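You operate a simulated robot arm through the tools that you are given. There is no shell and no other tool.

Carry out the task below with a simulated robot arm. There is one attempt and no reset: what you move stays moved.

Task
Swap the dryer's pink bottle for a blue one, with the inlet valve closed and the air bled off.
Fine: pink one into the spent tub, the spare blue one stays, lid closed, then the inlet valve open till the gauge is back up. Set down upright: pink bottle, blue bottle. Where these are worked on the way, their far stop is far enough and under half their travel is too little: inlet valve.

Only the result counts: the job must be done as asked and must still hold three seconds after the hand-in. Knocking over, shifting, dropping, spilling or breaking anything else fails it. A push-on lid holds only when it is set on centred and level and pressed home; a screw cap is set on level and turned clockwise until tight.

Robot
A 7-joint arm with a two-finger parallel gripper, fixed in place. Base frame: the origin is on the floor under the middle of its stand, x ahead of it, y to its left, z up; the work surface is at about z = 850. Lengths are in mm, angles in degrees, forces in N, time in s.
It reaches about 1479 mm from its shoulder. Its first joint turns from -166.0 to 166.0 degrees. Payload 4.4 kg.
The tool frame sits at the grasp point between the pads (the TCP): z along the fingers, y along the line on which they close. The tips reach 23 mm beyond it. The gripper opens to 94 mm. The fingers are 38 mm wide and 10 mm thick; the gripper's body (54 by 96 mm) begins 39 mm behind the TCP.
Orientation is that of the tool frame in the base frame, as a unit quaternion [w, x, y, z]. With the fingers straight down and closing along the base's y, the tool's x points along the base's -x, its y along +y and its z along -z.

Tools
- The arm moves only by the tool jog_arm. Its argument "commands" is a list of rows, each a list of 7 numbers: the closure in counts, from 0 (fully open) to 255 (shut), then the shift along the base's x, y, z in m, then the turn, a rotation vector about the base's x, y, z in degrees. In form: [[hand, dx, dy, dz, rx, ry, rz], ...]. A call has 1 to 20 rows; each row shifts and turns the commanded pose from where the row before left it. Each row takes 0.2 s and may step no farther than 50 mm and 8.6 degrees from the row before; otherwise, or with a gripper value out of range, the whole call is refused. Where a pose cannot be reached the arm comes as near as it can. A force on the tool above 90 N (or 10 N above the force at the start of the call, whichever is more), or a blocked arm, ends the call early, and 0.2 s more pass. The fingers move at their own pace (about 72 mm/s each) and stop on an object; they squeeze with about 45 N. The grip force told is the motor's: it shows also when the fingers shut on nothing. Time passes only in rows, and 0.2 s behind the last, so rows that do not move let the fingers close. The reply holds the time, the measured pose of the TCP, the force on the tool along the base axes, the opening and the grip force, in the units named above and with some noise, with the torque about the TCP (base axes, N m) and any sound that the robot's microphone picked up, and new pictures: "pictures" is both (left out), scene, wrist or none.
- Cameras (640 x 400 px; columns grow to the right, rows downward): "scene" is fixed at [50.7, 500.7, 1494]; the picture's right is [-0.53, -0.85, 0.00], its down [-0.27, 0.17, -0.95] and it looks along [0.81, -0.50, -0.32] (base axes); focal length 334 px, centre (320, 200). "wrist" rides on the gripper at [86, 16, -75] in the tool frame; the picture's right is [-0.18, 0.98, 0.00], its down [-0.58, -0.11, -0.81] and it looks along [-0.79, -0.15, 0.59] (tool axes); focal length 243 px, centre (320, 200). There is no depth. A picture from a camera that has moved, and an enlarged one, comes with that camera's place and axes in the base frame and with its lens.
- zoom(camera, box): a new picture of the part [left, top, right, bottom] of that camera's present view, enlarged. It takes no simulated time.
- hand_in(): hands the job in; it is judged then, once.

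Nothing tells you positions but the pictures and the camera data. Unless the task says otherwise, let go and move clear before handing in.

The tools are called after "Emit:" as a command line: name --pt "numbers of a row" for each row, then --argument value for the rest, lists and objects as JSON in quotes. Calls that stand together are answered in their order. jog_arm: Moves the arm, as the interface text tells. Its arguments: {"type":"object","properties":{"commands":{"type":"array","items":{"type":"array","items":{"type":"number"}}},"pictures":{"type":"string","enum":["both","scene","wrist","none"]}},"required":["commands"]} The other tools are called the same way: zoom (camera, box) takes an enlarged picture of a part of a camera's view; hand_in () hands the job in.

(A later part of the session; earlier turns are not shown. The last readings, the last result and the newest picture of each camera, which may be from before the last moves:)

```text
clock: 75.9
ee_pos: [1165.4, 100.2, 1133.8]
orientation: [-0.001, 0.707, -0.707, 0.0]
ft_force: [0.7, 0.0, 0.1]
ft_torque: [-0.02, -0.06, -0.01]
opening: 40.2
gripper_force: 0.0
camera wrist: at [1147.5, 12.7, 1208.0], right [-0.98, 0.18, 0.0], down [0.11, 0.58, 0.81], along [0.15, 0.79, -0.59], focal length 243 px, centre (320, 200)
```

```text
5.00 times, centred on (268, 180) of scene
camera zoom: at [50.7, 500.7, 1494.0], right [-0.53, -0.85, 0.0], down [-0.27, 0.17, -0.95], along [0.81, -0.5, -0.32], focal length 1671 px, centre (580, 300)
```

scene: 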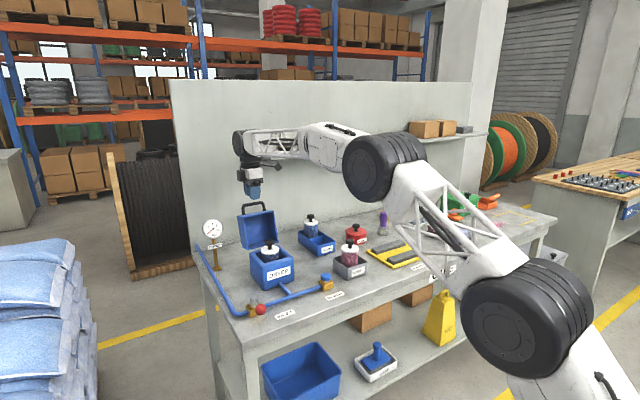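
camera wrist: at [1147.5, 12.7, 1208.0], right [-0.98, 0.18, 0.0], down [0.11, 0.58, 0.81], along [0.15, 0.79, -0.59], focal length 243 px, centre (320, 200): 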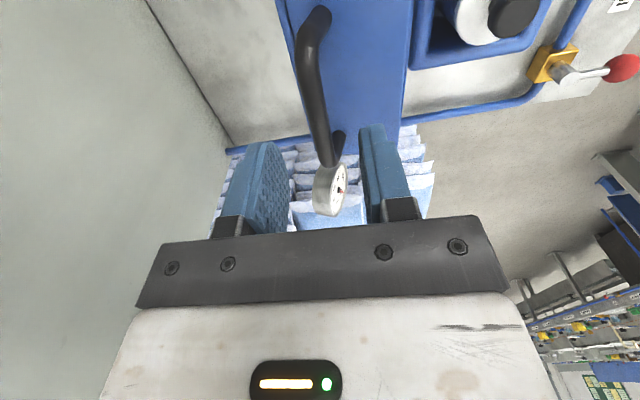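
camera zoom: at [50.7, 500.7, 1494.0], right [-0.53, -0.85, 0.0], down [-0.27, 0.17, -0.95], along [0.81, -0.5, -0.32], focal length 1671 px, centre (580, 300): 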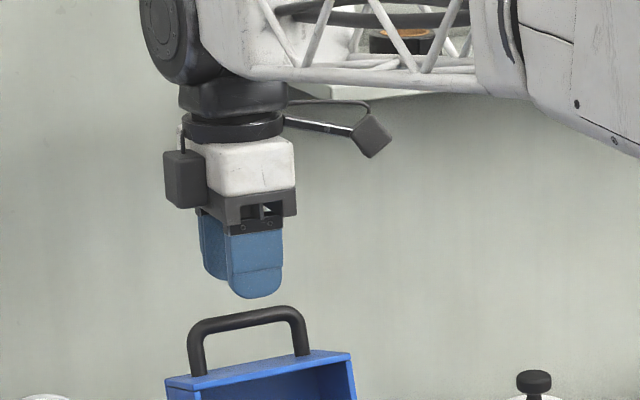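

The bar lies centred between the fingers. I'll descend around it and narrow the opening to a loose cage.

Emit:
jog_arm --pt "146 -0.0005 0 -0.018 0 0 0" --pt "146 0 0 -0.016 0 0 0" --pt "190 0 0 0 0 0 0" --pt "190 0 0 0 0 0 0"

Emit:
zoom --camera "wrist" --box '[180, 30, 460, 230]'

Emit:
zoom --camera "scene" --box '[220, 150, 316, 230]'

```text
clock: 76.9
ee_pos: [1164.8, 99.0, 1100.9]
orientation: [0.002, -0.707, 0.707, -0.001]
ft_force: [-0.6, 0.4, 0.2]
ft_torque: [0.01, 0.01, -0.01]
opening: 23.9
gripper_force: 0.0
camera wrist: at [1147.2, 12.3, 1174.6], right [-0.98, 0.18, 0.0], down [0.11, 0.58, 0.81], along [0.15, 0.79, -0.59], focal length 243 px, centre (320, 200)
```

scene: 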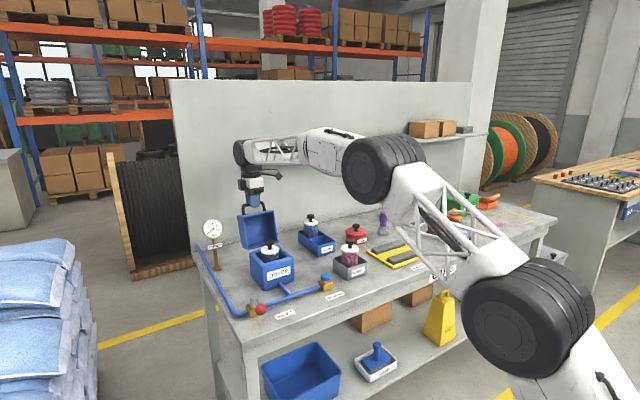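
wrist: 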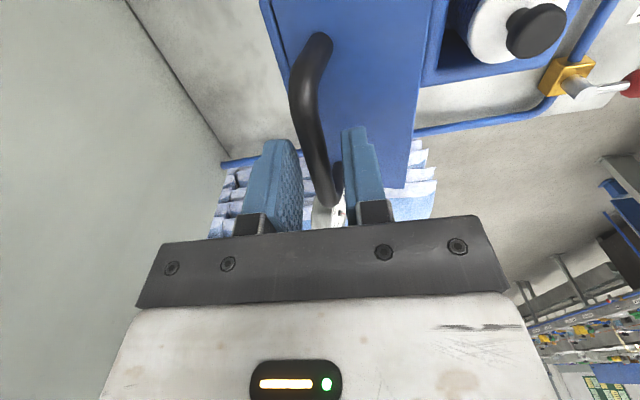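

```text
2.00 times, centred on (320, 130) of wrist
camera zoom: at [1147.2, 12.3, 1174.6], right [-0.98, 0.18, 0.0], down [0.11, 0.58, 0.81], along [0.15, 0.79, -0.59], focal length 485 px, centre (320, 340)
```

zoom: 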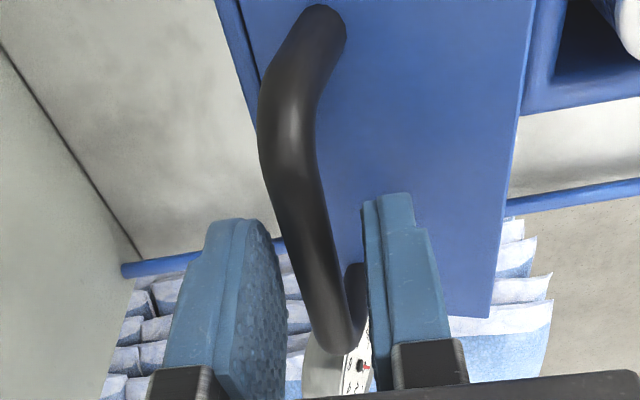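

```text
5.00 times, centred on (268, 190) of scene
camera zoom: at [50.7, 500.7, 1494.0], right [-0.53, -0.85, 0.0], down [-0.27, 0.17, -0.95], along [0.81, -0.5, -0.32], focal length 1671 px, centre (580, 250)
```

zoom: 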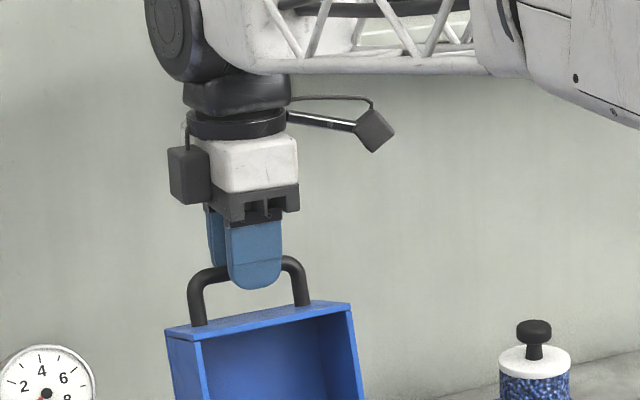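

The bar is caged. I'll lower another 4 mm and start pulling the lid forward with the rear finger.

Emit:
jog_arm --pt "190 0 0 -0.005 0 0 0" --pt "190 -0.008 0 0.0045 0 0 0" --pt "190 -0.0088 0 0.0049 0 0 0" --pt "190 -0.012 0 0.0045 0 0 0" --pt "190 -0.013 0 0.0038 0 0 0" --pt "190 0 0 0 0 0 0"

Emit:
zoom --camera "wrist" --box '[180, 30, 460, 230]'

Emit:
zoom --camera "scene" --box '[220, 160, 316, 250]'

```text
clock: 78.3
ee_pos: [1121.4, 99.0, 1112.8]
orientation: [0.001, -0.707, 0.707, 0.0]
ft_force: [1.3, -0.4, -1.1]
ft_torque: [-0.02, 0.0, -0.03]
opening: 24.8
gripper_force: 0.8
camera wrist: at [1104.3, 12.4, 1186.2], right [-0.98, 0.18, 0.0], down [0.11, 0.58, 0.81], along [0.15, 0.79, -0.59], focal length 243 px, centre (320, 200)
```

scene: 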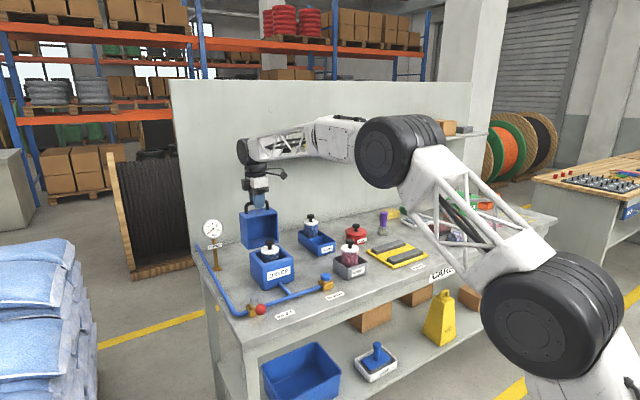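
wrist: 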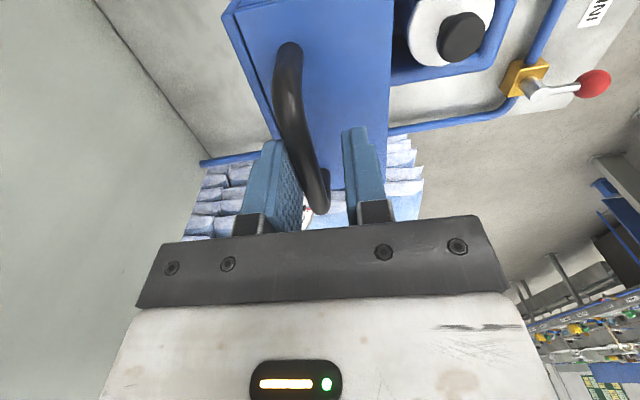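

```text
2.00 times, centred on (320, 130) of wrist
camera zoom: at [1104.3, 12.4, 1186.2], right [-0.98, 0.18, 0.0], down [0.11, 0.58, 0.81], along [0.15, 0.79, -0.59], focal length 485 px, centre (320, 340)
```

zoom: 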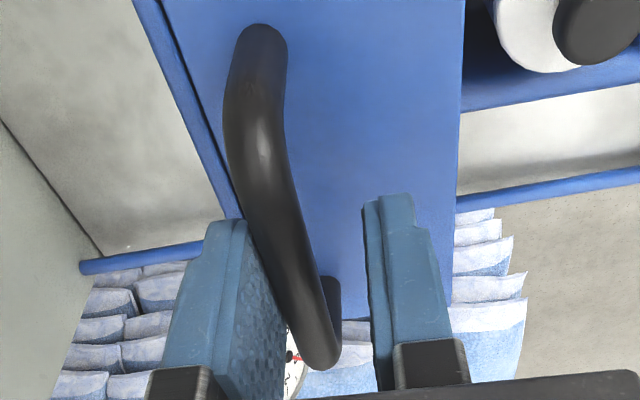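

```text
4.44 times, centred on (268, 205) of scene
camera zoom: at [50.7, 500.7, 1494.0], right [-0.53, -0.85, 0.0], down [-0.27, 0.17, -0.95], along [0.81, -0.5, -0.32], focal length 1485 px, centre (551, 178)
```

zoom: 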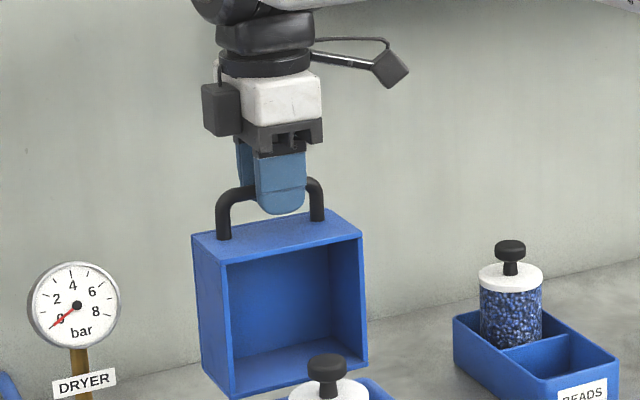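

The lid is following. I'll continue over the balance point, tilting the tool so the front finger is ready to catch it.

Emit:
jog_arm --pt "190 -0.0136 0 0.002 0 -2 0" --pt "190 -0.0136 0 0.002 0 -2 0" --pt "190 -0.0142 0 -0.0006 0 -4 0" --pt "190 -0.0142 0 -0.0007 0 -4 0" --pt "190 0 0 0 0 0 0" --pictures "wrist"

Emit:
zoom --camera "scene" --box '[220, 160, 316, 250]'

```text
clock: 79.5
ee_pos: [1066.2, 98.7, 1116.5]
orientation: [0.076, -0.703, 0.703, -0.075]
ft_force: [-0.4, 0.1, 0.5]
ft_torque: [0.01, 0.01, -0.01]
opening: 24.0
gripper_force: 0.0
camera wrist: at [1033.8, 12.6, 1184.9], right [-0.96, 0.18, -0.21], down [-0.06, 0.58, 0.81], along [0.27, 0.79, -0.55], focal length 243 px, centre (320, 200)
```

wrist: 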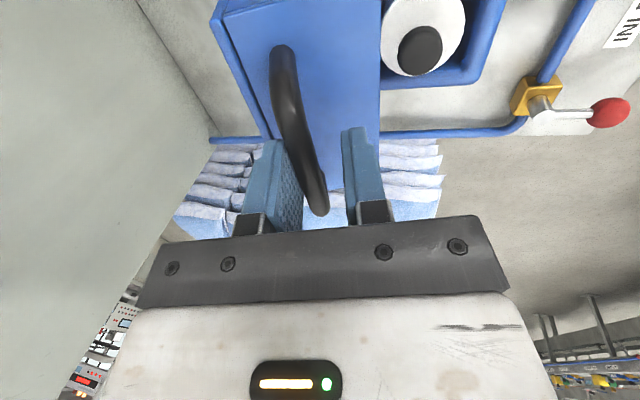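

```text
4.44 times, centred on (268, 205) of scene
camera zoom: at [50.7, 500.7, 1494.0], right [-0.53, -0.85, 0.0], down [-0.27, 0.17, -0.95], along [0.81, -0.5, -0.32], focal length 1485 px, centre (551, 178)
```

zoom: 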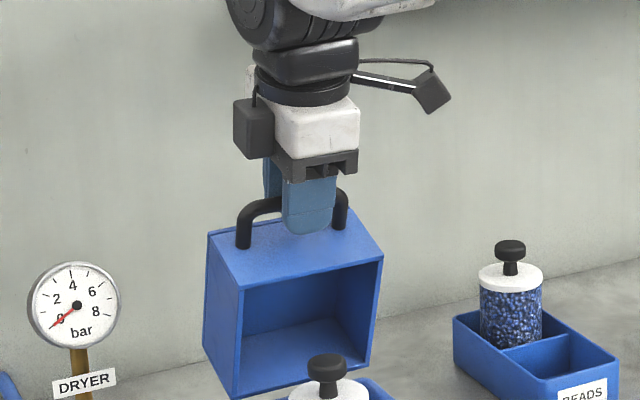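

Emit:
jog_arm --pt "190 -0.0139 0 -0.0029 0 -4 0" --pt "190 -0.014 0 -0.0029 0 -4 0" --pt "190 -0.0132 0 -0.0052 0 -4 0" --pt "190 -0.0132 0 -0.0053 0 -4 0" --pt "190 0 0 0 0 0 0" --pictures "wrist"

Emit:
zoom --camera "scene" --box '[220, 160, 316, 250]'

Emit:
zoom --camera "wrist" --box '[180, 30, 460, 230]'

```text
clock: 80.7
ee_pos: [1011.8, 100.4, 1099.6]
orientation: [-0.173, 0.686, -0.686, 0.171]
ft_force: [0.4, -0.3, 0.2]
ft_torque: [0.06, 0.05, -0.02]
opening: 24.0
gripper_force: 0.1
camera wrist: at [961.7, 12.5, 1157.4], right [-0.87, 0.18, -0.46], down [-0.28, 0.58, 0.76], along [0.41, 0.79, -0.45], focal length 243 px, centre (320, 200)
```

wrist: 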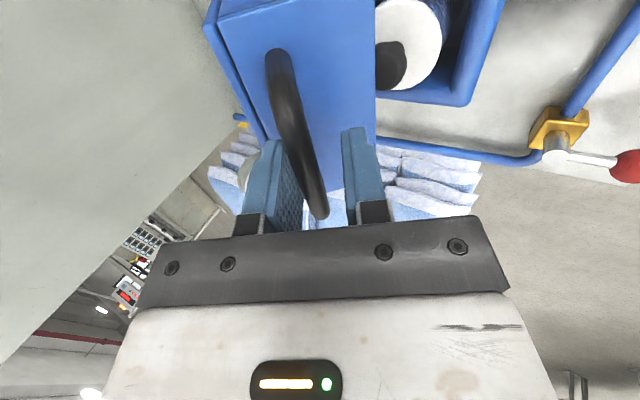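

```text
4.44 times, centred on (268, 205) of scene
camera zoom: at [50.7, 500.7, 1494.0], right [-0.53, -0.85, 0.0], down [-0.27, 0.17, -0.95], along [0.81, -0.5, -0.32], focal length 1485 px, centre (551, 178)
```

zoom: 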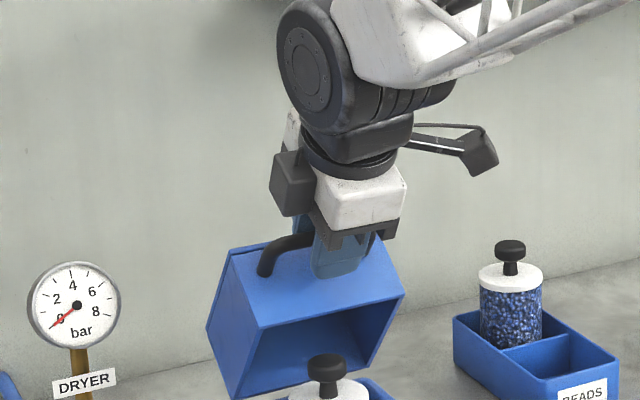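

```text
2.00 times, centred on (320, 130) of wrist
camera zoom: at [961.7, 12.5, 1157.4], right [-0.87, 0.18, -0.46], down [-0.28, 0.58, 0.76], along [0.41, 0.79, -0.45], focal length 485 px, centre (320, 340)
```

zoom: 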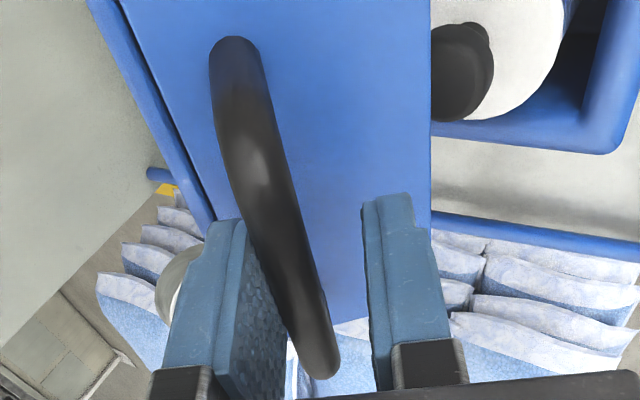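

The lid stays against the rear finger, so the hinge has some friction and isn't falling. I'll continue lowering.

Emit:
jog_arm --pt "190 -0.0121 0 -0.0075 0 -4 0" --pt "190 -0.0122 0 -0.0076 0 -4 0" --pt "190 -0.0105 0 -0.0095 0 -3.5 0" --pt "190 -0.0105 0 -0.0096 0 -3.5 0" --pt "190 0 0 0 0 0 0" --pictures "wrist"

Emit:
zoom --camera "scene" --box '[220, 180, 316, 270]'

Emit:
zoom --camera "wrist" --box '[180, 30, 460, 230]'

```text
clock: 81.9
ee_pos: [966.9, 98.5, 1064.7]
orientation: [-0.26, 0.658, -0.658, 0.259]
ft_force: [-1.6, 0.0, -0.3]
ft_torque: [0.0, 0.0, 0.01]
opening: 24.5
gripper_force: 0.4
camera wrist: at [903.4, 12.3, 1108.1], right [-0.72, 0.18, -0.67], down [-0.47, 0.58, 0.66], along [0.51, 0.79, -0.33], focal length 243 px, centre (320, 200)
```

wrist: 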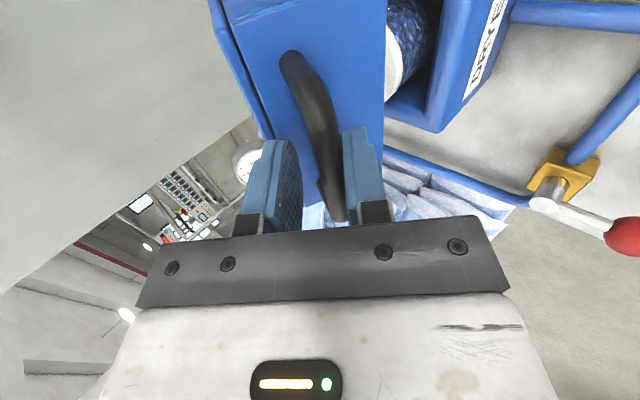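

```text
4.44 times, centred on (268, 225) of scene
camera zoom: at [50.7, 500.7, 1494.0], right [-0.53, -0.85, 0.0], down [-0.27, 0.17, -0.95], along [0.81, -0.5, -0.32], focal length 1485 px, centre (551, 89)
```

zoom: 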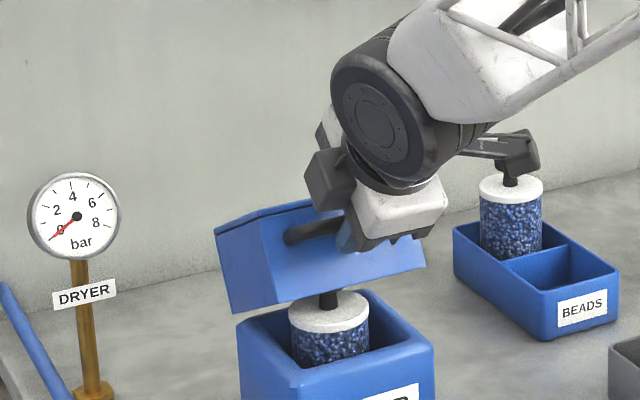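

```text
2.00 times, centred on (320, 130) of wrist
camera zoom: at [903.4, 12.3, 1108.1], right [-0.72, 0.18, -0.67], down [-0.47, 0.58, 0.66], along [0.51, 0.79, -0.33], focal length 485 px, centre (320, 340)
```

zoom: 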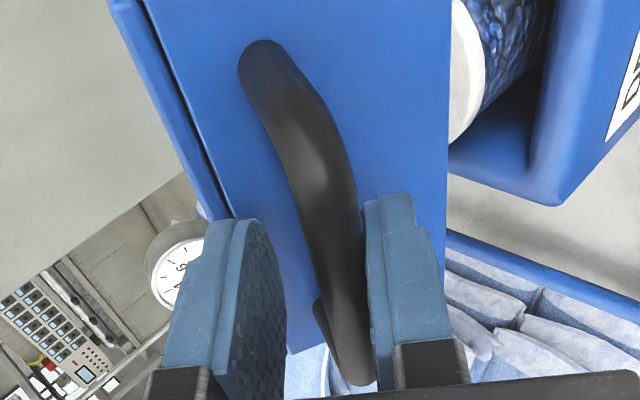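

The bar now rests on the front (lower) finger with the lid at about 28°. I'll back off 3 mm, then spread the gripper wide while holding that lower finger in place, so the upper finger ends up above the lid rather than in the gap.

Emit:
jog_arm --pt "190 -0.002 0 0.0022 0 0 0" --pt "160 0.0041 0 0.0038 0 0 0" --pt "128 0.0043 0 0.004 0 0 0" --pt "96 0.0043 0 0.004 0 0 0" --pt "64 0.0043 0 0.004 0 0 0" --pt "32 0.0043 0 0.004 0 0 0" --pt "0 0.0043 0 0.004 0 0 0" --pt "0 0 0 0 0 0 0" --pictures "wrist"

Emit:
zoom --camera "scene" --box '[220, 180, 316, 270]'

Emit:
zoom --camera "wrist" --box '[180, 30, 460, 230]'

```text
clock: 83.7
ee_pos: [990.4, 99.1, 1091.5]
orientation: [0.261, -0.657, 0.658, -0.26]
ft_force: [-1.1, -0.8, -2.0]
ft_torque: [0.0, -0.01, 0.01]
opening: 93.9
gripper_force: 0.0
camera wrist: at [926.9, 12.4, 1134.2], right [-0.72, 0.18, -0.67], down [-0.47, 0.58, 0.66], along [0.51, 0.79, -0.33], focal length 243 px, centre (320, 200)
```

wrist: 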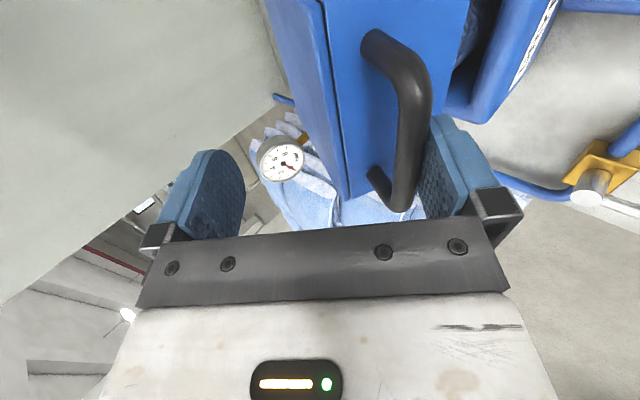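

```text
4.44 times, centred on (268, 225) of scene
camera zoom: at [50.7, 500.7, 1494.0], right [-0.53, -0.85, 0.0], down [-0.27, 0.17, -0.95], along [0.81, -0.5, -0.32], focal length 1485 px, centre (551, 89)
```

zoom: 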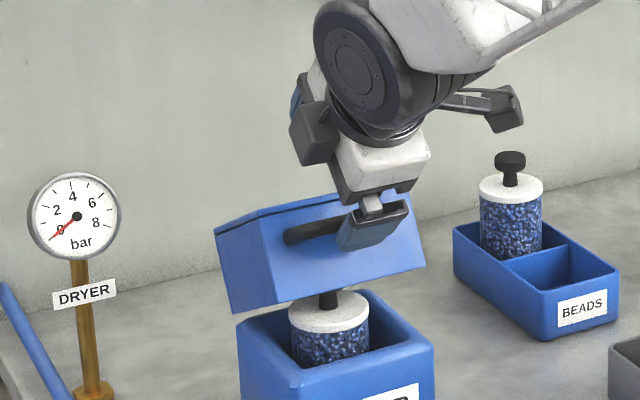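

```text
2.00 times, centred on (320, 130) of wrist
camera zoom: at [926.9, 12.4, 1134.2], right [-0.72, 0.18, -0.67], down [-0.47, 0.58, 0.66], along [0.51, 0.79, -0.33], focal length 485 px, centre (320, 340)
```

zoom: 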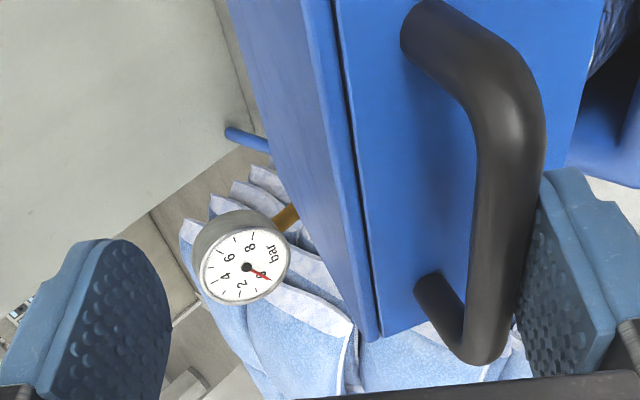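

The lower finger holds the bar and the upper finger is clear above the lid. I'll lower the lid along its arc.

Emit:
jog_arm --pt "0 -0.0064 0 -0.0081 0 0 0" --pt "0 -0.0064 0 -0.0081 0 0 0" --pt "0 -0.0062 0 -0.0115 0 0 0" --pt "0 -0.0062 0 -0.0118 0 0 0" --pt "0 0 0 0 0 0 0" --pictures "wrist"

Emit:
zoom --camera "scene" --box '[220, 180, 316, 270]'

Emit:
zoom --camera "wrist" --box '[180, 30, 460, 230]'

```text
clock: 84.9
ee_pos: [964.5, 99.2, 1050.2]
orientation: [0.261, -0.658, 0.658, -0.259]
ft_force: [-0.8, -1.0, -1.7]
ft_torque: [-0.04, -0.03, 0.05]
opening: 94.1
gripper_force: 0.0
camera wrist: at [901.6, 11.8, 1094.4], right [-0.72, 0.18, -0.67], down [-0.47, 0.58, 0.66], along [0.51, 0.79, -0.33], focal length 243 px, centre (320, 200)
```

wrist: 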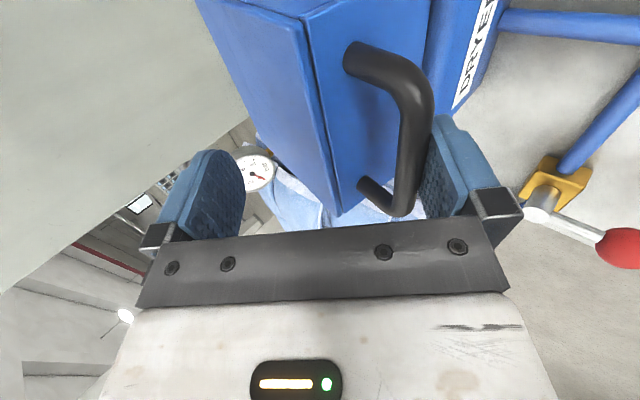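

```text
4.44 times, centred on (268, 225) of scene
camera zoom: at [50.7, 500.7, 1494.0], right [-0.53, -0.85, 0.0], down [-0.27, 0.17, -0.95], along [0.81, -0.5, -0.32], focal length 1485 px, centre (551, 89)
```

zoom: 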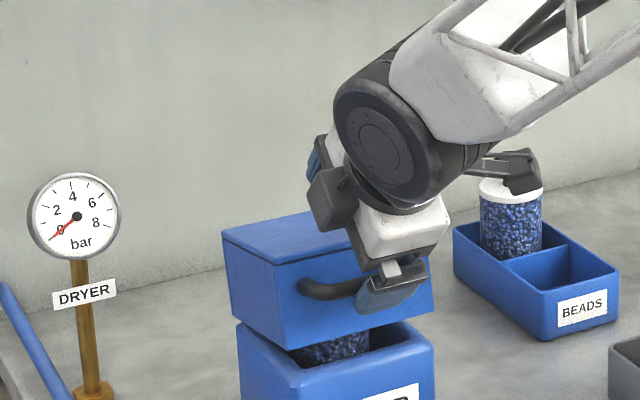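

```text
2.00 times, centred on (320, 130) of wrist
camera zoom: at [901.6, 11.8, 1094.4], right [-0.72, 0.18, -0.67], down [-0.47, 0.58, 0.66], along [0.51, 0.79, -0.33], focal length 485 px, centre (320, 340)
```

zoom: 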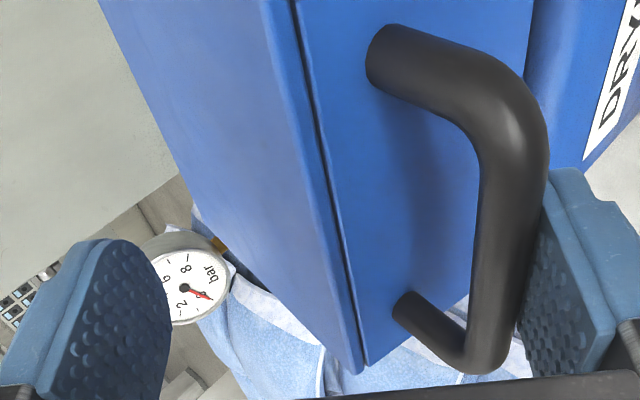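

About 10° to go. I'll lower the rest of the way gently.

Emit:
jog_arm --pt "0 -0.0028 0 -0.008 0 0 0" --pt "0 -0.0028 0 -0.0085 0 0 0" --pt "0 -0.0027 0 -0.0085 0 0 0" --pt "0 -0.001 0 -0.004 0 0 0" --pt "0 0 0 0 0 0 0" --pictures "wrist"

Emit:
zoom --camera "scene" --box '[220, 190, 316, 280]'

Emit:
zoom --camera "wrist" --box '[180, 30, 460, 230]'

```text
clock: 86.1
ee_pos: [956.0, 100.7, 1021.4]
orientation: [-0.26, 0.658, -0.657, 0.26]
ft_force: [-0.4, -1.1, -1.3]
ft_torque: [-0.07, 0.02, 0.03]
opening: 94.0
gripper_force: 0.1
camera wrist: at [892.3, 12.2, 1065.2], right [-0.72, 0.18, -0.67], down [-0.47, 0.58, 0.66], along [0.51, 0.79, -0.33], focal length 243 px, centre (320, 200)
```

wrist: 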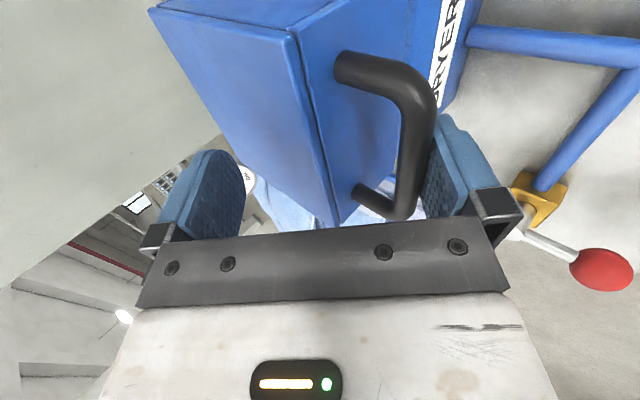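

```text
4.44 times, centred on (268, 235) of scene
camera zoom: at [50.7, 500.7, 1494.0], right [-0.53, -0.85, 0.0], down [-0.27, 0.17, -0.95], along [0.81, -0.5, -0.32], focal length 1485 px, centre (551, 44)
```

zoom: 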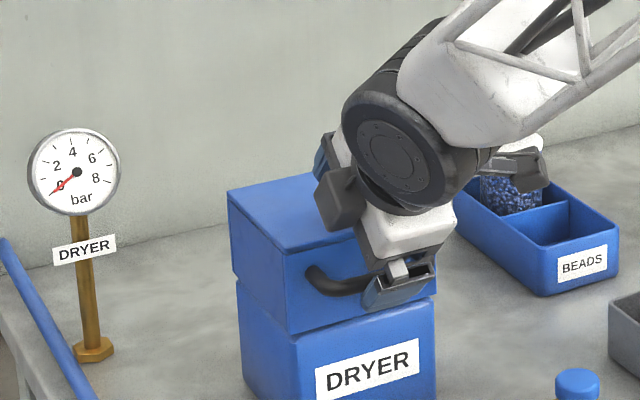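

```text
2.00 times, centred on (320, 130) of wrist
camera zoom: at [892.3, 12.2, 1065.2], right [-0.72, 0.18, -0.67], down [-0.47, 0.58, 0.66], along [0.51, 0.79, -0.33], focal length 485 px, centre (320, 340)
```

zoom: 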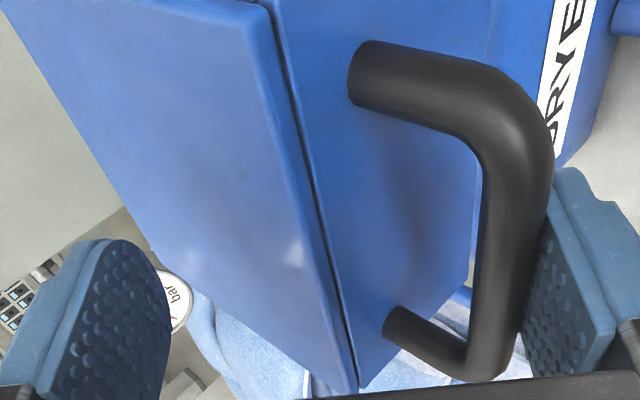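

Emit:
jog_arm --pt "0 -0.001 0 -0.003 0 0 0" --pt "0 -0.001 0 -0.003 0 0 0" --pt "0 0 0 0 0 0 0" --pictures "none"

Emit:
zoom --camera "scene" --box '[240, 210, 312, 280]'

Emit:
zoom --camera "wrist" --box '[180, 30, 460, 230]'

```text
clock: 86.9
ee_pos: [953.9, 99.4, 1017.3]
orientation: [-0.259, 0.658, -0.658, 0.26]
ft_force: [-0.5, 0.4, -0.5]
ft_torque: [-0.03, -0.01, -0.02]
opening: 93.8
gripper_force: 0.1
```

```text
5.71 times, centred on (276, 245) of scene
camera zoom: at [50.7, 500.7, 1494.0], right [-0.53, -0.85, 0.0], down [-0.27, 0.17, -0.95], along [0.81, -0.5, -0.32], focal length 1909 px, centre (571, -57)
```

zoom: 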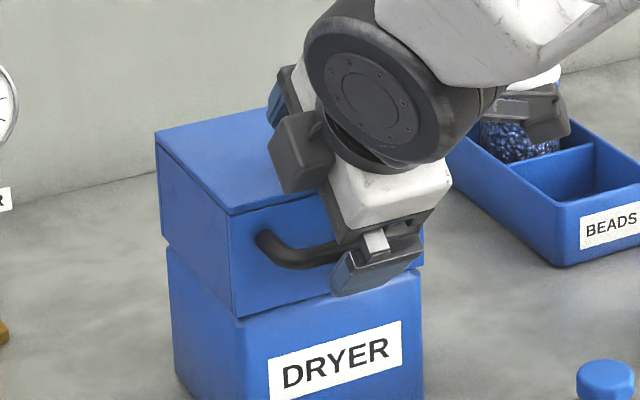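

```text
2.00 times, centred on (320, 130) of wrist
camera zoom: at [890.4, 12.4, 1059.8], right [-0.72, 0.18, -0.67], down [-0.47, 0.58, 0.66], along [0.51, 0.79, -0.33], focal length 485 px, centre (320, 340)
```

zoom: 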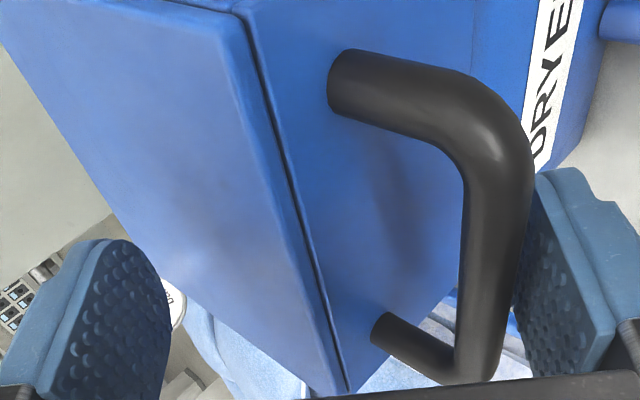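

The lid has seated and the finger is free of the bar. I'll back the gripper out diagonally.

Emit:
jog_arm --pt "0 -0.0055 0 -0.005 0 0 0" --pt "0 -0.014 0 0.015 0 0 0" --pt "0 -0.02 0 0.022 0 0 0" --pt "0 -0.025 0 0.027 0 0 0" --pt "0 -0.03 0 0.03 0 4 0" --pt "0 -0.03 0 0.03 0 8 0" --pt "0 -0.02 0 0.02 0 8 0" --pt "0 0 0 0 0 8 0" --pt "0 0 0 0 0 8 0" --pt "0 0 0 0 0 7 0" --pt "0 0 0 0 0 0 0"

Emit:
zoom --camera "scene" --box '[190, 200, 350, 310]'

Emit:
zoom --camera "wrist" --box '[40, 0, 360, 200]'

```text
clock: 89.3
ee_pos: [810.3, 100.5, 1155.2]
orientation: [0.0, 0.707, -0.707, 0.0]
ft_force: [-0.1, 0.3, 0.0]
ft_torque: [0.03, 0.03, 0.03]
opening: 94.0
gripper_force: 0.0
camera wrist: at [792.7, 12.4, 1229.4], right [-0.98, 0.18, 0.0], down [0.11, 0.58, 0.81], along [0.15, 0.79, -0.59], focal length 243 px, centre (320, 200)
```

scene: 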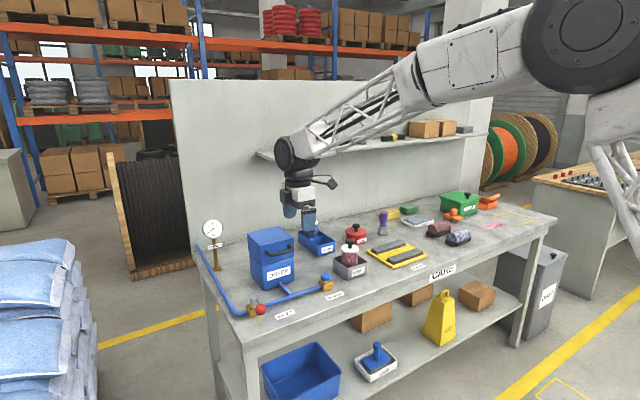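
wrist: 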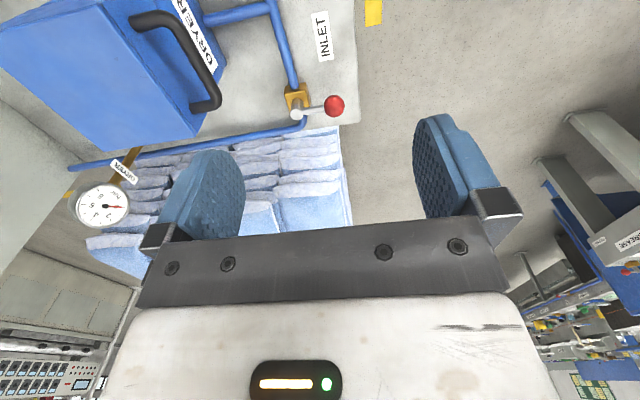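

```text
3.64 times, centred on (270, 255) of scene
camera zoom: at [50.7, 500.7, 1494.0], right [-0.53, -0.85, 0.0], down [-0.27, 0.17, -0.95], along [0.81, -0.5, -0.32], focal length 1215 px, centre (502, 0)
```

zoom: 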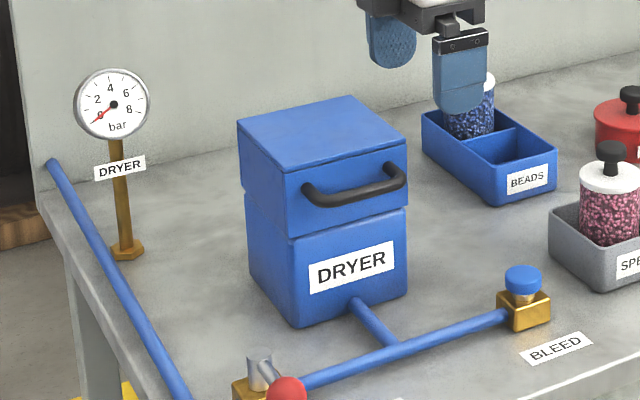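

```text
2.00 times, centred on (200, 100) of wrist
camera zoom: at [792.7, 12.4, 1229.4], right [-0.98, 0.18, 0.0], down [0.11, 0.58, 0.81], along [0.15, 0.79, -0.59], focal length 485 px, centre (560, 400)
```

zoom: 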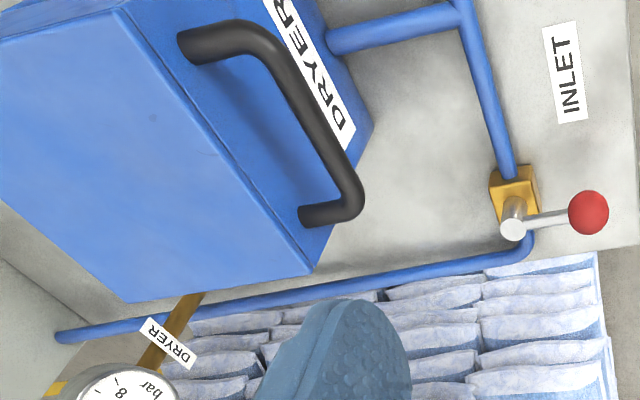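

The lid is fully closed. Last job is to reopen the inlet valve. I'll yaw back and position above the ball, which is now at about (808, 222, 905).

Emit:
jog_arm --pt "106 0 0.011 -0.011 0 0 -8.18" --pt "106 0 0.011 -0.011 0 0 -8.18" --pt "106 0 0.011 -0.011 0 0 -8.18" --pt "106 0 0.011 -0.011 0 0 -8.18" --pt "106 0 0.011 -0.011 0 0 -8.18" --pt "106 0 0.011 -0.011 0 0 -8.18" --pt "106 0 0.011 -0.011 0 0 -8.18" --pt "106 0 0.011 -0.011 0 0 -8.18" --pt "106 0 0.011 -0.011 0 0 -8.18" --pt "106 0 0.011 -0.011 0 0 -8.18" --pt "106 -0.002 0.0115 -0.011 0 0 -8.2" --pt "106 0 0 0 0 0 0"

Emit:
zoom --camera "wrist" --box '[200, 0, 440, 150]'

```text
clock: 91.9
ee_pos: [808.4, 220.6, 1034.4]
orientation: [0.001, 0.001, 1.0, -0.001]
ft_force: [-0.3, -0.2, 0.0]
ft_torque: [-0.03, -0.02, 0.01]
opening: 54.8
gripper_force: 0.0
camera wrist: at [720.1, 236.9, 1108.3], right [0.19, 0.98, 0.0], down [0.58, -0.11, 0.81], along [0.79, -0.15, -0.59], focal length 243 px, centre (320, 200)
```

scene: 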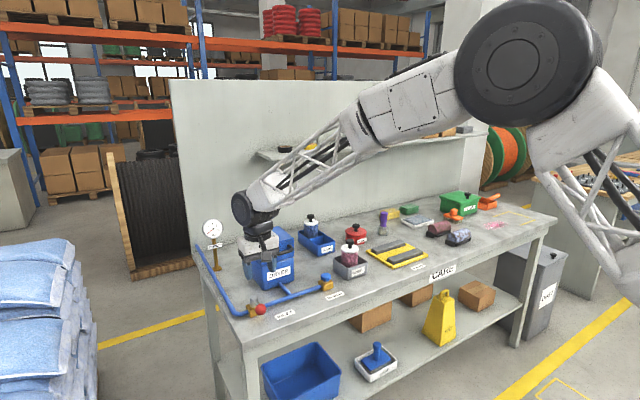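
wrist: 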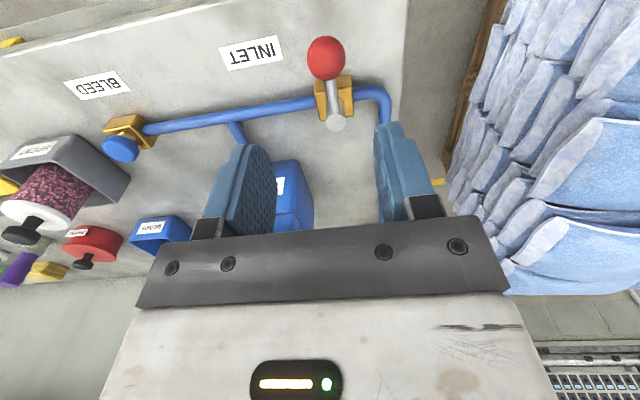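

```text
2.67 times, centred on (320, 75) of wrist
camera zoom: at [720.1, 236.9, 1108.3], right [0.19, 0.98, 0.0], down [0.58, -0.11, 0.81], along [0.79, -0.15, -0.59], focal length 647 px, centre (320, 533)
```

zoom: 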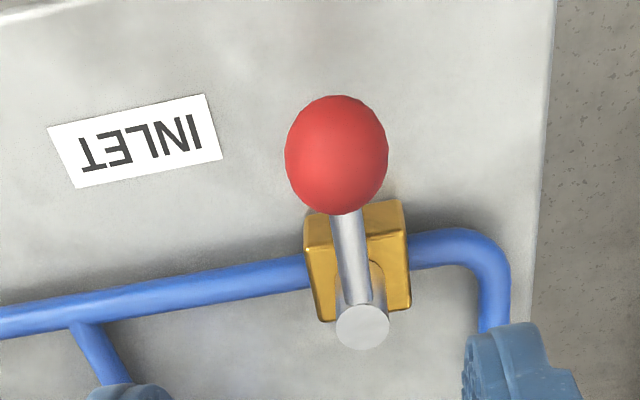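

The ball is at (807.5, 225). I'll descend and grip it.

Emit:
jog_arm --pt "106 -0.0005 0.0045 -0.03 0 0 0" --pt "106 0 0 -0.035 0 0 0" --pt "106 0 0 -0.035 0 0 0" --pt "106 0 0 -0.027 0 0 0" --pt "106 0 0 0 0 0 0" --pictures "wrist"

Emit:
zoom --camera "wrist" --box '[200, 90, 440, 240]'

```text
clock: 93.1
ee_pos: [807.0, 225.7, 908.0]
orientation: [0.002, 0.0, 1.0, -0.001]
ft_force: [0.1, 0.1, -0.4]
ft_torque: [0.03, 0.01, 0.0]
opening: 55.1
gripper_force: 0.1
camera wrist: at [720.0, 241.4, 981.8], right [0.18, 0.98, 0.0], down [0.58, -0.11, 0.81], along [0.79, -0.15, -0.59], focal length 243 px, centre (320, 200)
```

wrist: 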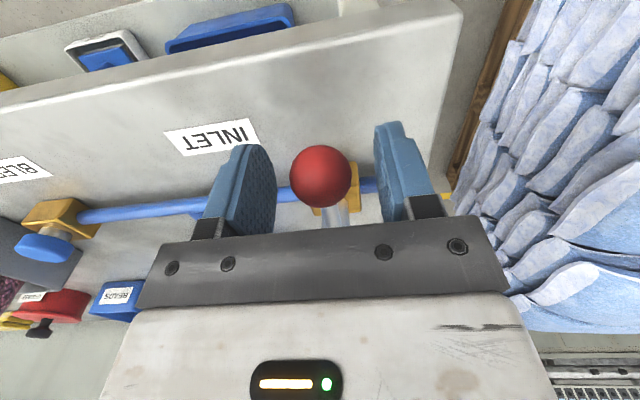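

```text
2.67 times, centred on (320, 165) of wrist
camera zoom: at [720.0, 241.4, 981.8], right [0.18, 0.98, 0.0], down [0.58, -0.11, 0.81], along [0.79, -0.15, -0.59], focal length 647 px, centre (320, 293)
```

zoom: 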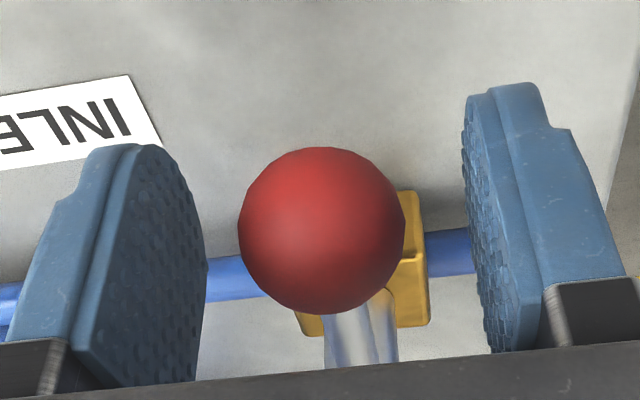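

The ball is centred. I'll grip it and begin swinging the lever back counter-clockwise.

Emit:
jog_arm --pt "185 0 0 0 0 0 0" --pt "185 0 0 0 0 0 0" --pt "185 0.0006 -0.0084 0 0 0 8.18" --pt "185 0.0018 -0.0082 0 0 0 8.18" --pt "185 0.0029 -0.0079 0 0 0 8.18" --pt "185 0 0 0 0 0 0" --pictures "none"

Emit:
zoom --camera "scene" --box '[195, 210, 235, 240]'

```text
clock: 94.5
ee_pos: [813.9, 201.2, 907.4]
orientation: [0.001, -0.213, 0.977, -0.001]
ft_force: [-12.1, -1.2, 6.5]
ft_torque: [-0.03, 0.1, 0.21]
opening: 31.2
gripper_force: 44.6
```

```text
13.33 times, centred on (215, 225) of scene
camera zoom: at [50.7, 500.7, 1494.0], right [-0.53, -0.85, 0.0], down [-0.27, 0.17, -0.95], along [0.81, -0.5, -0.32], focal length 4455 px, centre (1720, -133)
```

zoom: 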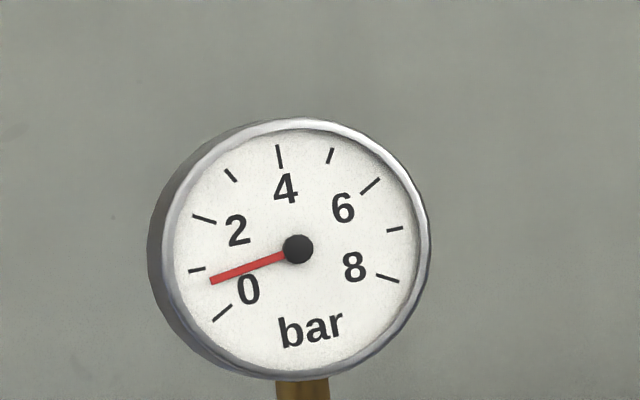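

The gauge is already rising. I'll continue the swing.

Emit:
jog_arm --pt "185 0.0035 -0.0076 0 0 0 8.18" --pt "185 0.0048 -0.007 0 0 0 8.18" --pt "185 0.006 -0.0062 0 0 0 8.18" --pt "185 0.0067 -0.0053 0 0 0 8.18" --pt "185 0 0 0 0 0 0" --pictures "none"

```text
clock: 95.7
ee_pos: [833.5, 174.2, 907.1]
orientation: [0.002, -0.479, 0.878, 0.0]
ft_force: [0.6, -16.5, 11.6]
ft_torque: [0.03, -0.11, -0.59]
opening: 31.4
gripper_force: 44.7
```

Emit:
jog_arm --pt "185 0.0075 -0.0047 0 0 0 8.18" --pt "185 0.008 -0.0034 0 0 0 8.18" --pt "185 0.0083 -0.0018 0 0 0 8.18" --pt "185 0 0 0 0 0 0" --pictures "none"

```text
clock: 96.7
ee_pos: [857.8, 163.8, 907.6]
orientation: [0.001, -0.655, 0.755, 0.001]
ft_force: [-5.5, -23.8, 18.0]
ft_torque: [-0.13, 0.08, 0.08]
opening: 31.4
gripper_force: 45.3
```

Emit:
jog_arm --pt "185 0.0085 -0.0014 0.0006 0 0 8.18" --pt "185 0 0 0 0 0 0" --pictures "wrist"

Emit:
zoom --camera "scene" --box '[190, 210, 350, 330]'

Emit:
zoom --camera "scene" --box '[195, 210, 235, 240]'

```text
clock: 97.3
ee_pos: [865.8, 163.4, 908.8]
orientation: [-0.001, 0.707, -0.707, 0.0]
ft_force: [7.8, -13.0, 2.5]
ft_torque: [0.01, -0.09, -0.57]
opening: 31.1
gripper_force: 45.0
camera wrist: at [848.4, 76.2, 981.8], right [-0.98, 0.18, 0.0], down [0.11, 0.58, 0.81], along [0.15, 0.79, -0.59], focal length 243 px, centre (320, 200)
```

wrist: 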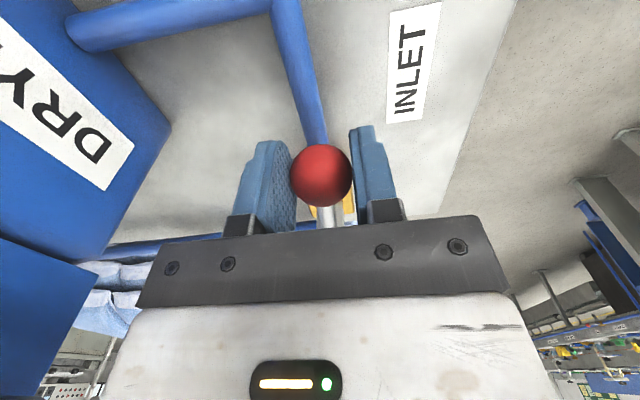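

```text
3.33 times, centred on (270, 270) of scene
camera zoom: at [50.7, 500.7, 1494.0], right [-0.53, -0.85, 0.0], down [-0.27, 0.17, -0.95], along [0.81, -0.5, -0.32], focal length 1114 px, centre (487, -33)
```

zoom: 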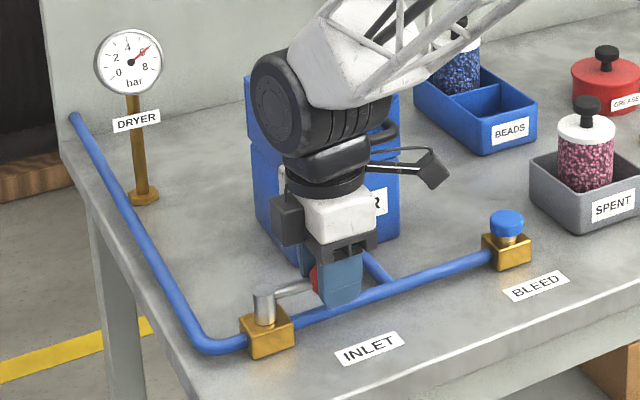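

```text
13.33 times, centred on (215, 225) of scene
camera zoom: at [50.7, 500.7, 1494.0], right [-0.53, -0.85, 0.0], down [-0.27, 0.17, -0.95], along [0.81, -0.5, -0.32], focal length 4455 px, centre (1720, -133)
```

zoom: 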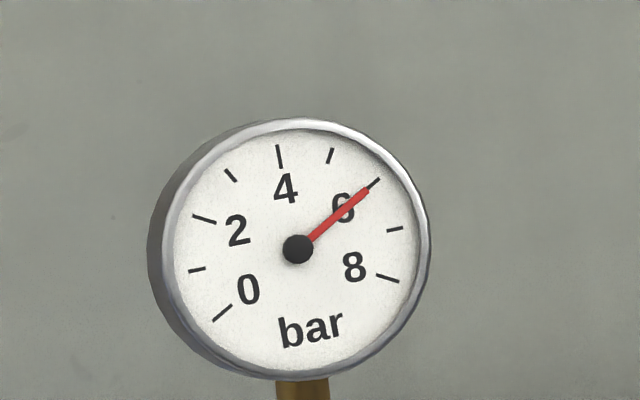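

The gauge is back at 6 bar. I'll nudge the lever gently to confirm it's at its open stop.

Emit:
jog_arm --pt "185 0.003 0 0 0 0 2.5" --pt "185 0.002 0 0 0 0 2" --pt "185 0 0 0 0 0 0" --pictures "none"

```text
clock: 98.1
ee_pos: [871.0, 163.5, 908.7]
orientation: [0.0, 0.735, -0.678, 0.0]
ft_force: [1.0, -9.6, -5.0]
ft_torque: [0.02, -0.03, -0.23]
opening: 31.2
gripper_force: 45.0
```

Emit:
jog_arm --pt "185 0.002 0.0001 0 0 0 2" --pt "185 0.002 0.0002 0 0 0 2" --pt "185 0 0 0 0 0 0" --pictures "none"

```text
clock: 98.9
ee_pos: [872.8, 163.6, 908.4]
orientation: [-0.001, 0.758, -0.652, -0.001]
ft_force: [-78.5, -5.8, 14.5]
ft_torque: [-0.35, 0.76, 0.29]
opening: 31.1
gripper_force: 44.5
```

It hit the open stop, so the inlet valve is fully open. I'll ease off, release and lift clear.

Emit:
jog_arm --pt "185 -0.0025 0 0 0 0 0" --pt "106 0 0 0 0 0 0" --pt "106 0 0 0 0 0 0" --pt "106 -0.003 0 0 0 0 -4" --pt "106 0 0 0.025 0 0 -4" --pt "106 0 0 0.03 0 0 0" --pt "106 -0.02 0 0.03 0 0 0" --pt "106 -0.03 0 0.03 0 0 0" --pt "106 -0.04 0 0.02 0 0 0" --pt "106 -0.04 0 0.02 0 0 0" --pt "106 -0.04 0 0.02 0 0 0" --pt "106 0 0 0 0 0 0"

Emit:
zoom --camera "scene" --box '[190, 200, 350, 320]'

Emit:
zoom --camera "scene" --box '[195, 210, 235, 240]'

```text
clock: 101.5
ee_pos: [697.8, 163.7, 1083.0]
orientation: [-0.001, 0.71, -0.704, 0.001]
ft_force: [0.9, -0.2, 1.1]
ft_torque: [0.0, -0.01, 0.0]
opening: 55.0
gripper_force: 0.0
camera wrist: at [681.2, 76.1, 1156.5], right [-0.98, 0.18, 0.0], down [0.1, 0.58, 0.81], along [0.14, 0.79, -0.59], focal length 243 px, centre (320, 200)
```

scene: 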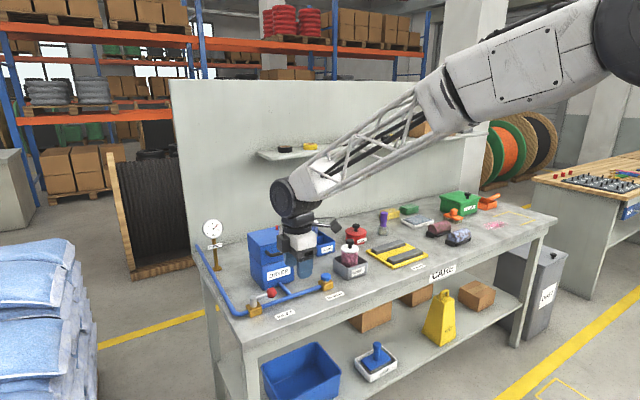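
wrist: 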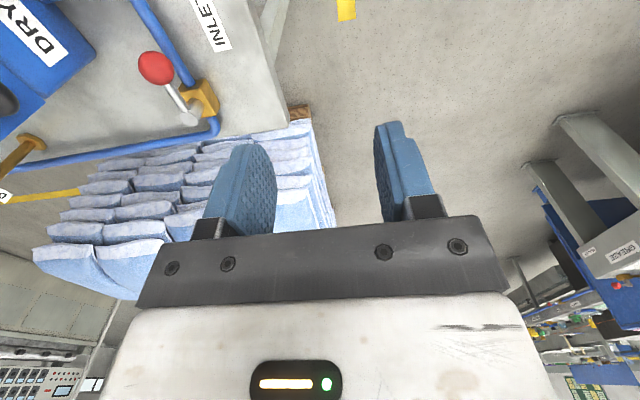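

```text
3.33 times, centred on (270, 260) of scene
camera zoom: at [50.7, 500.7, 1494.0], right [-0.53, -0.85, 0.0], down [-0.27, 0.17, -0.95], along [0.81, -0.5, -0.32], focal length 1114 px, centre (487, 0)
```

zoom: 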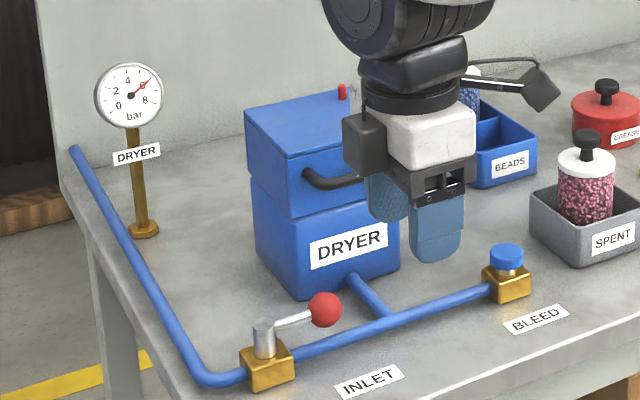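

```text
13.33 times, centred on (215, 225) of scene
camera zoom: at [50.7, 500.7, 1494.0], right [-0.53, -0.85, 0.0], down [-0.27, 0.17, -0.95], along [0.81, -0.5, -0.32], focal length 4455 px, centre (1720, -133)
```

zoom: 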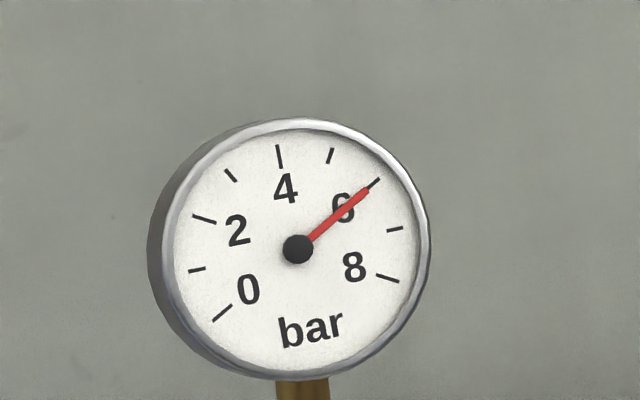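

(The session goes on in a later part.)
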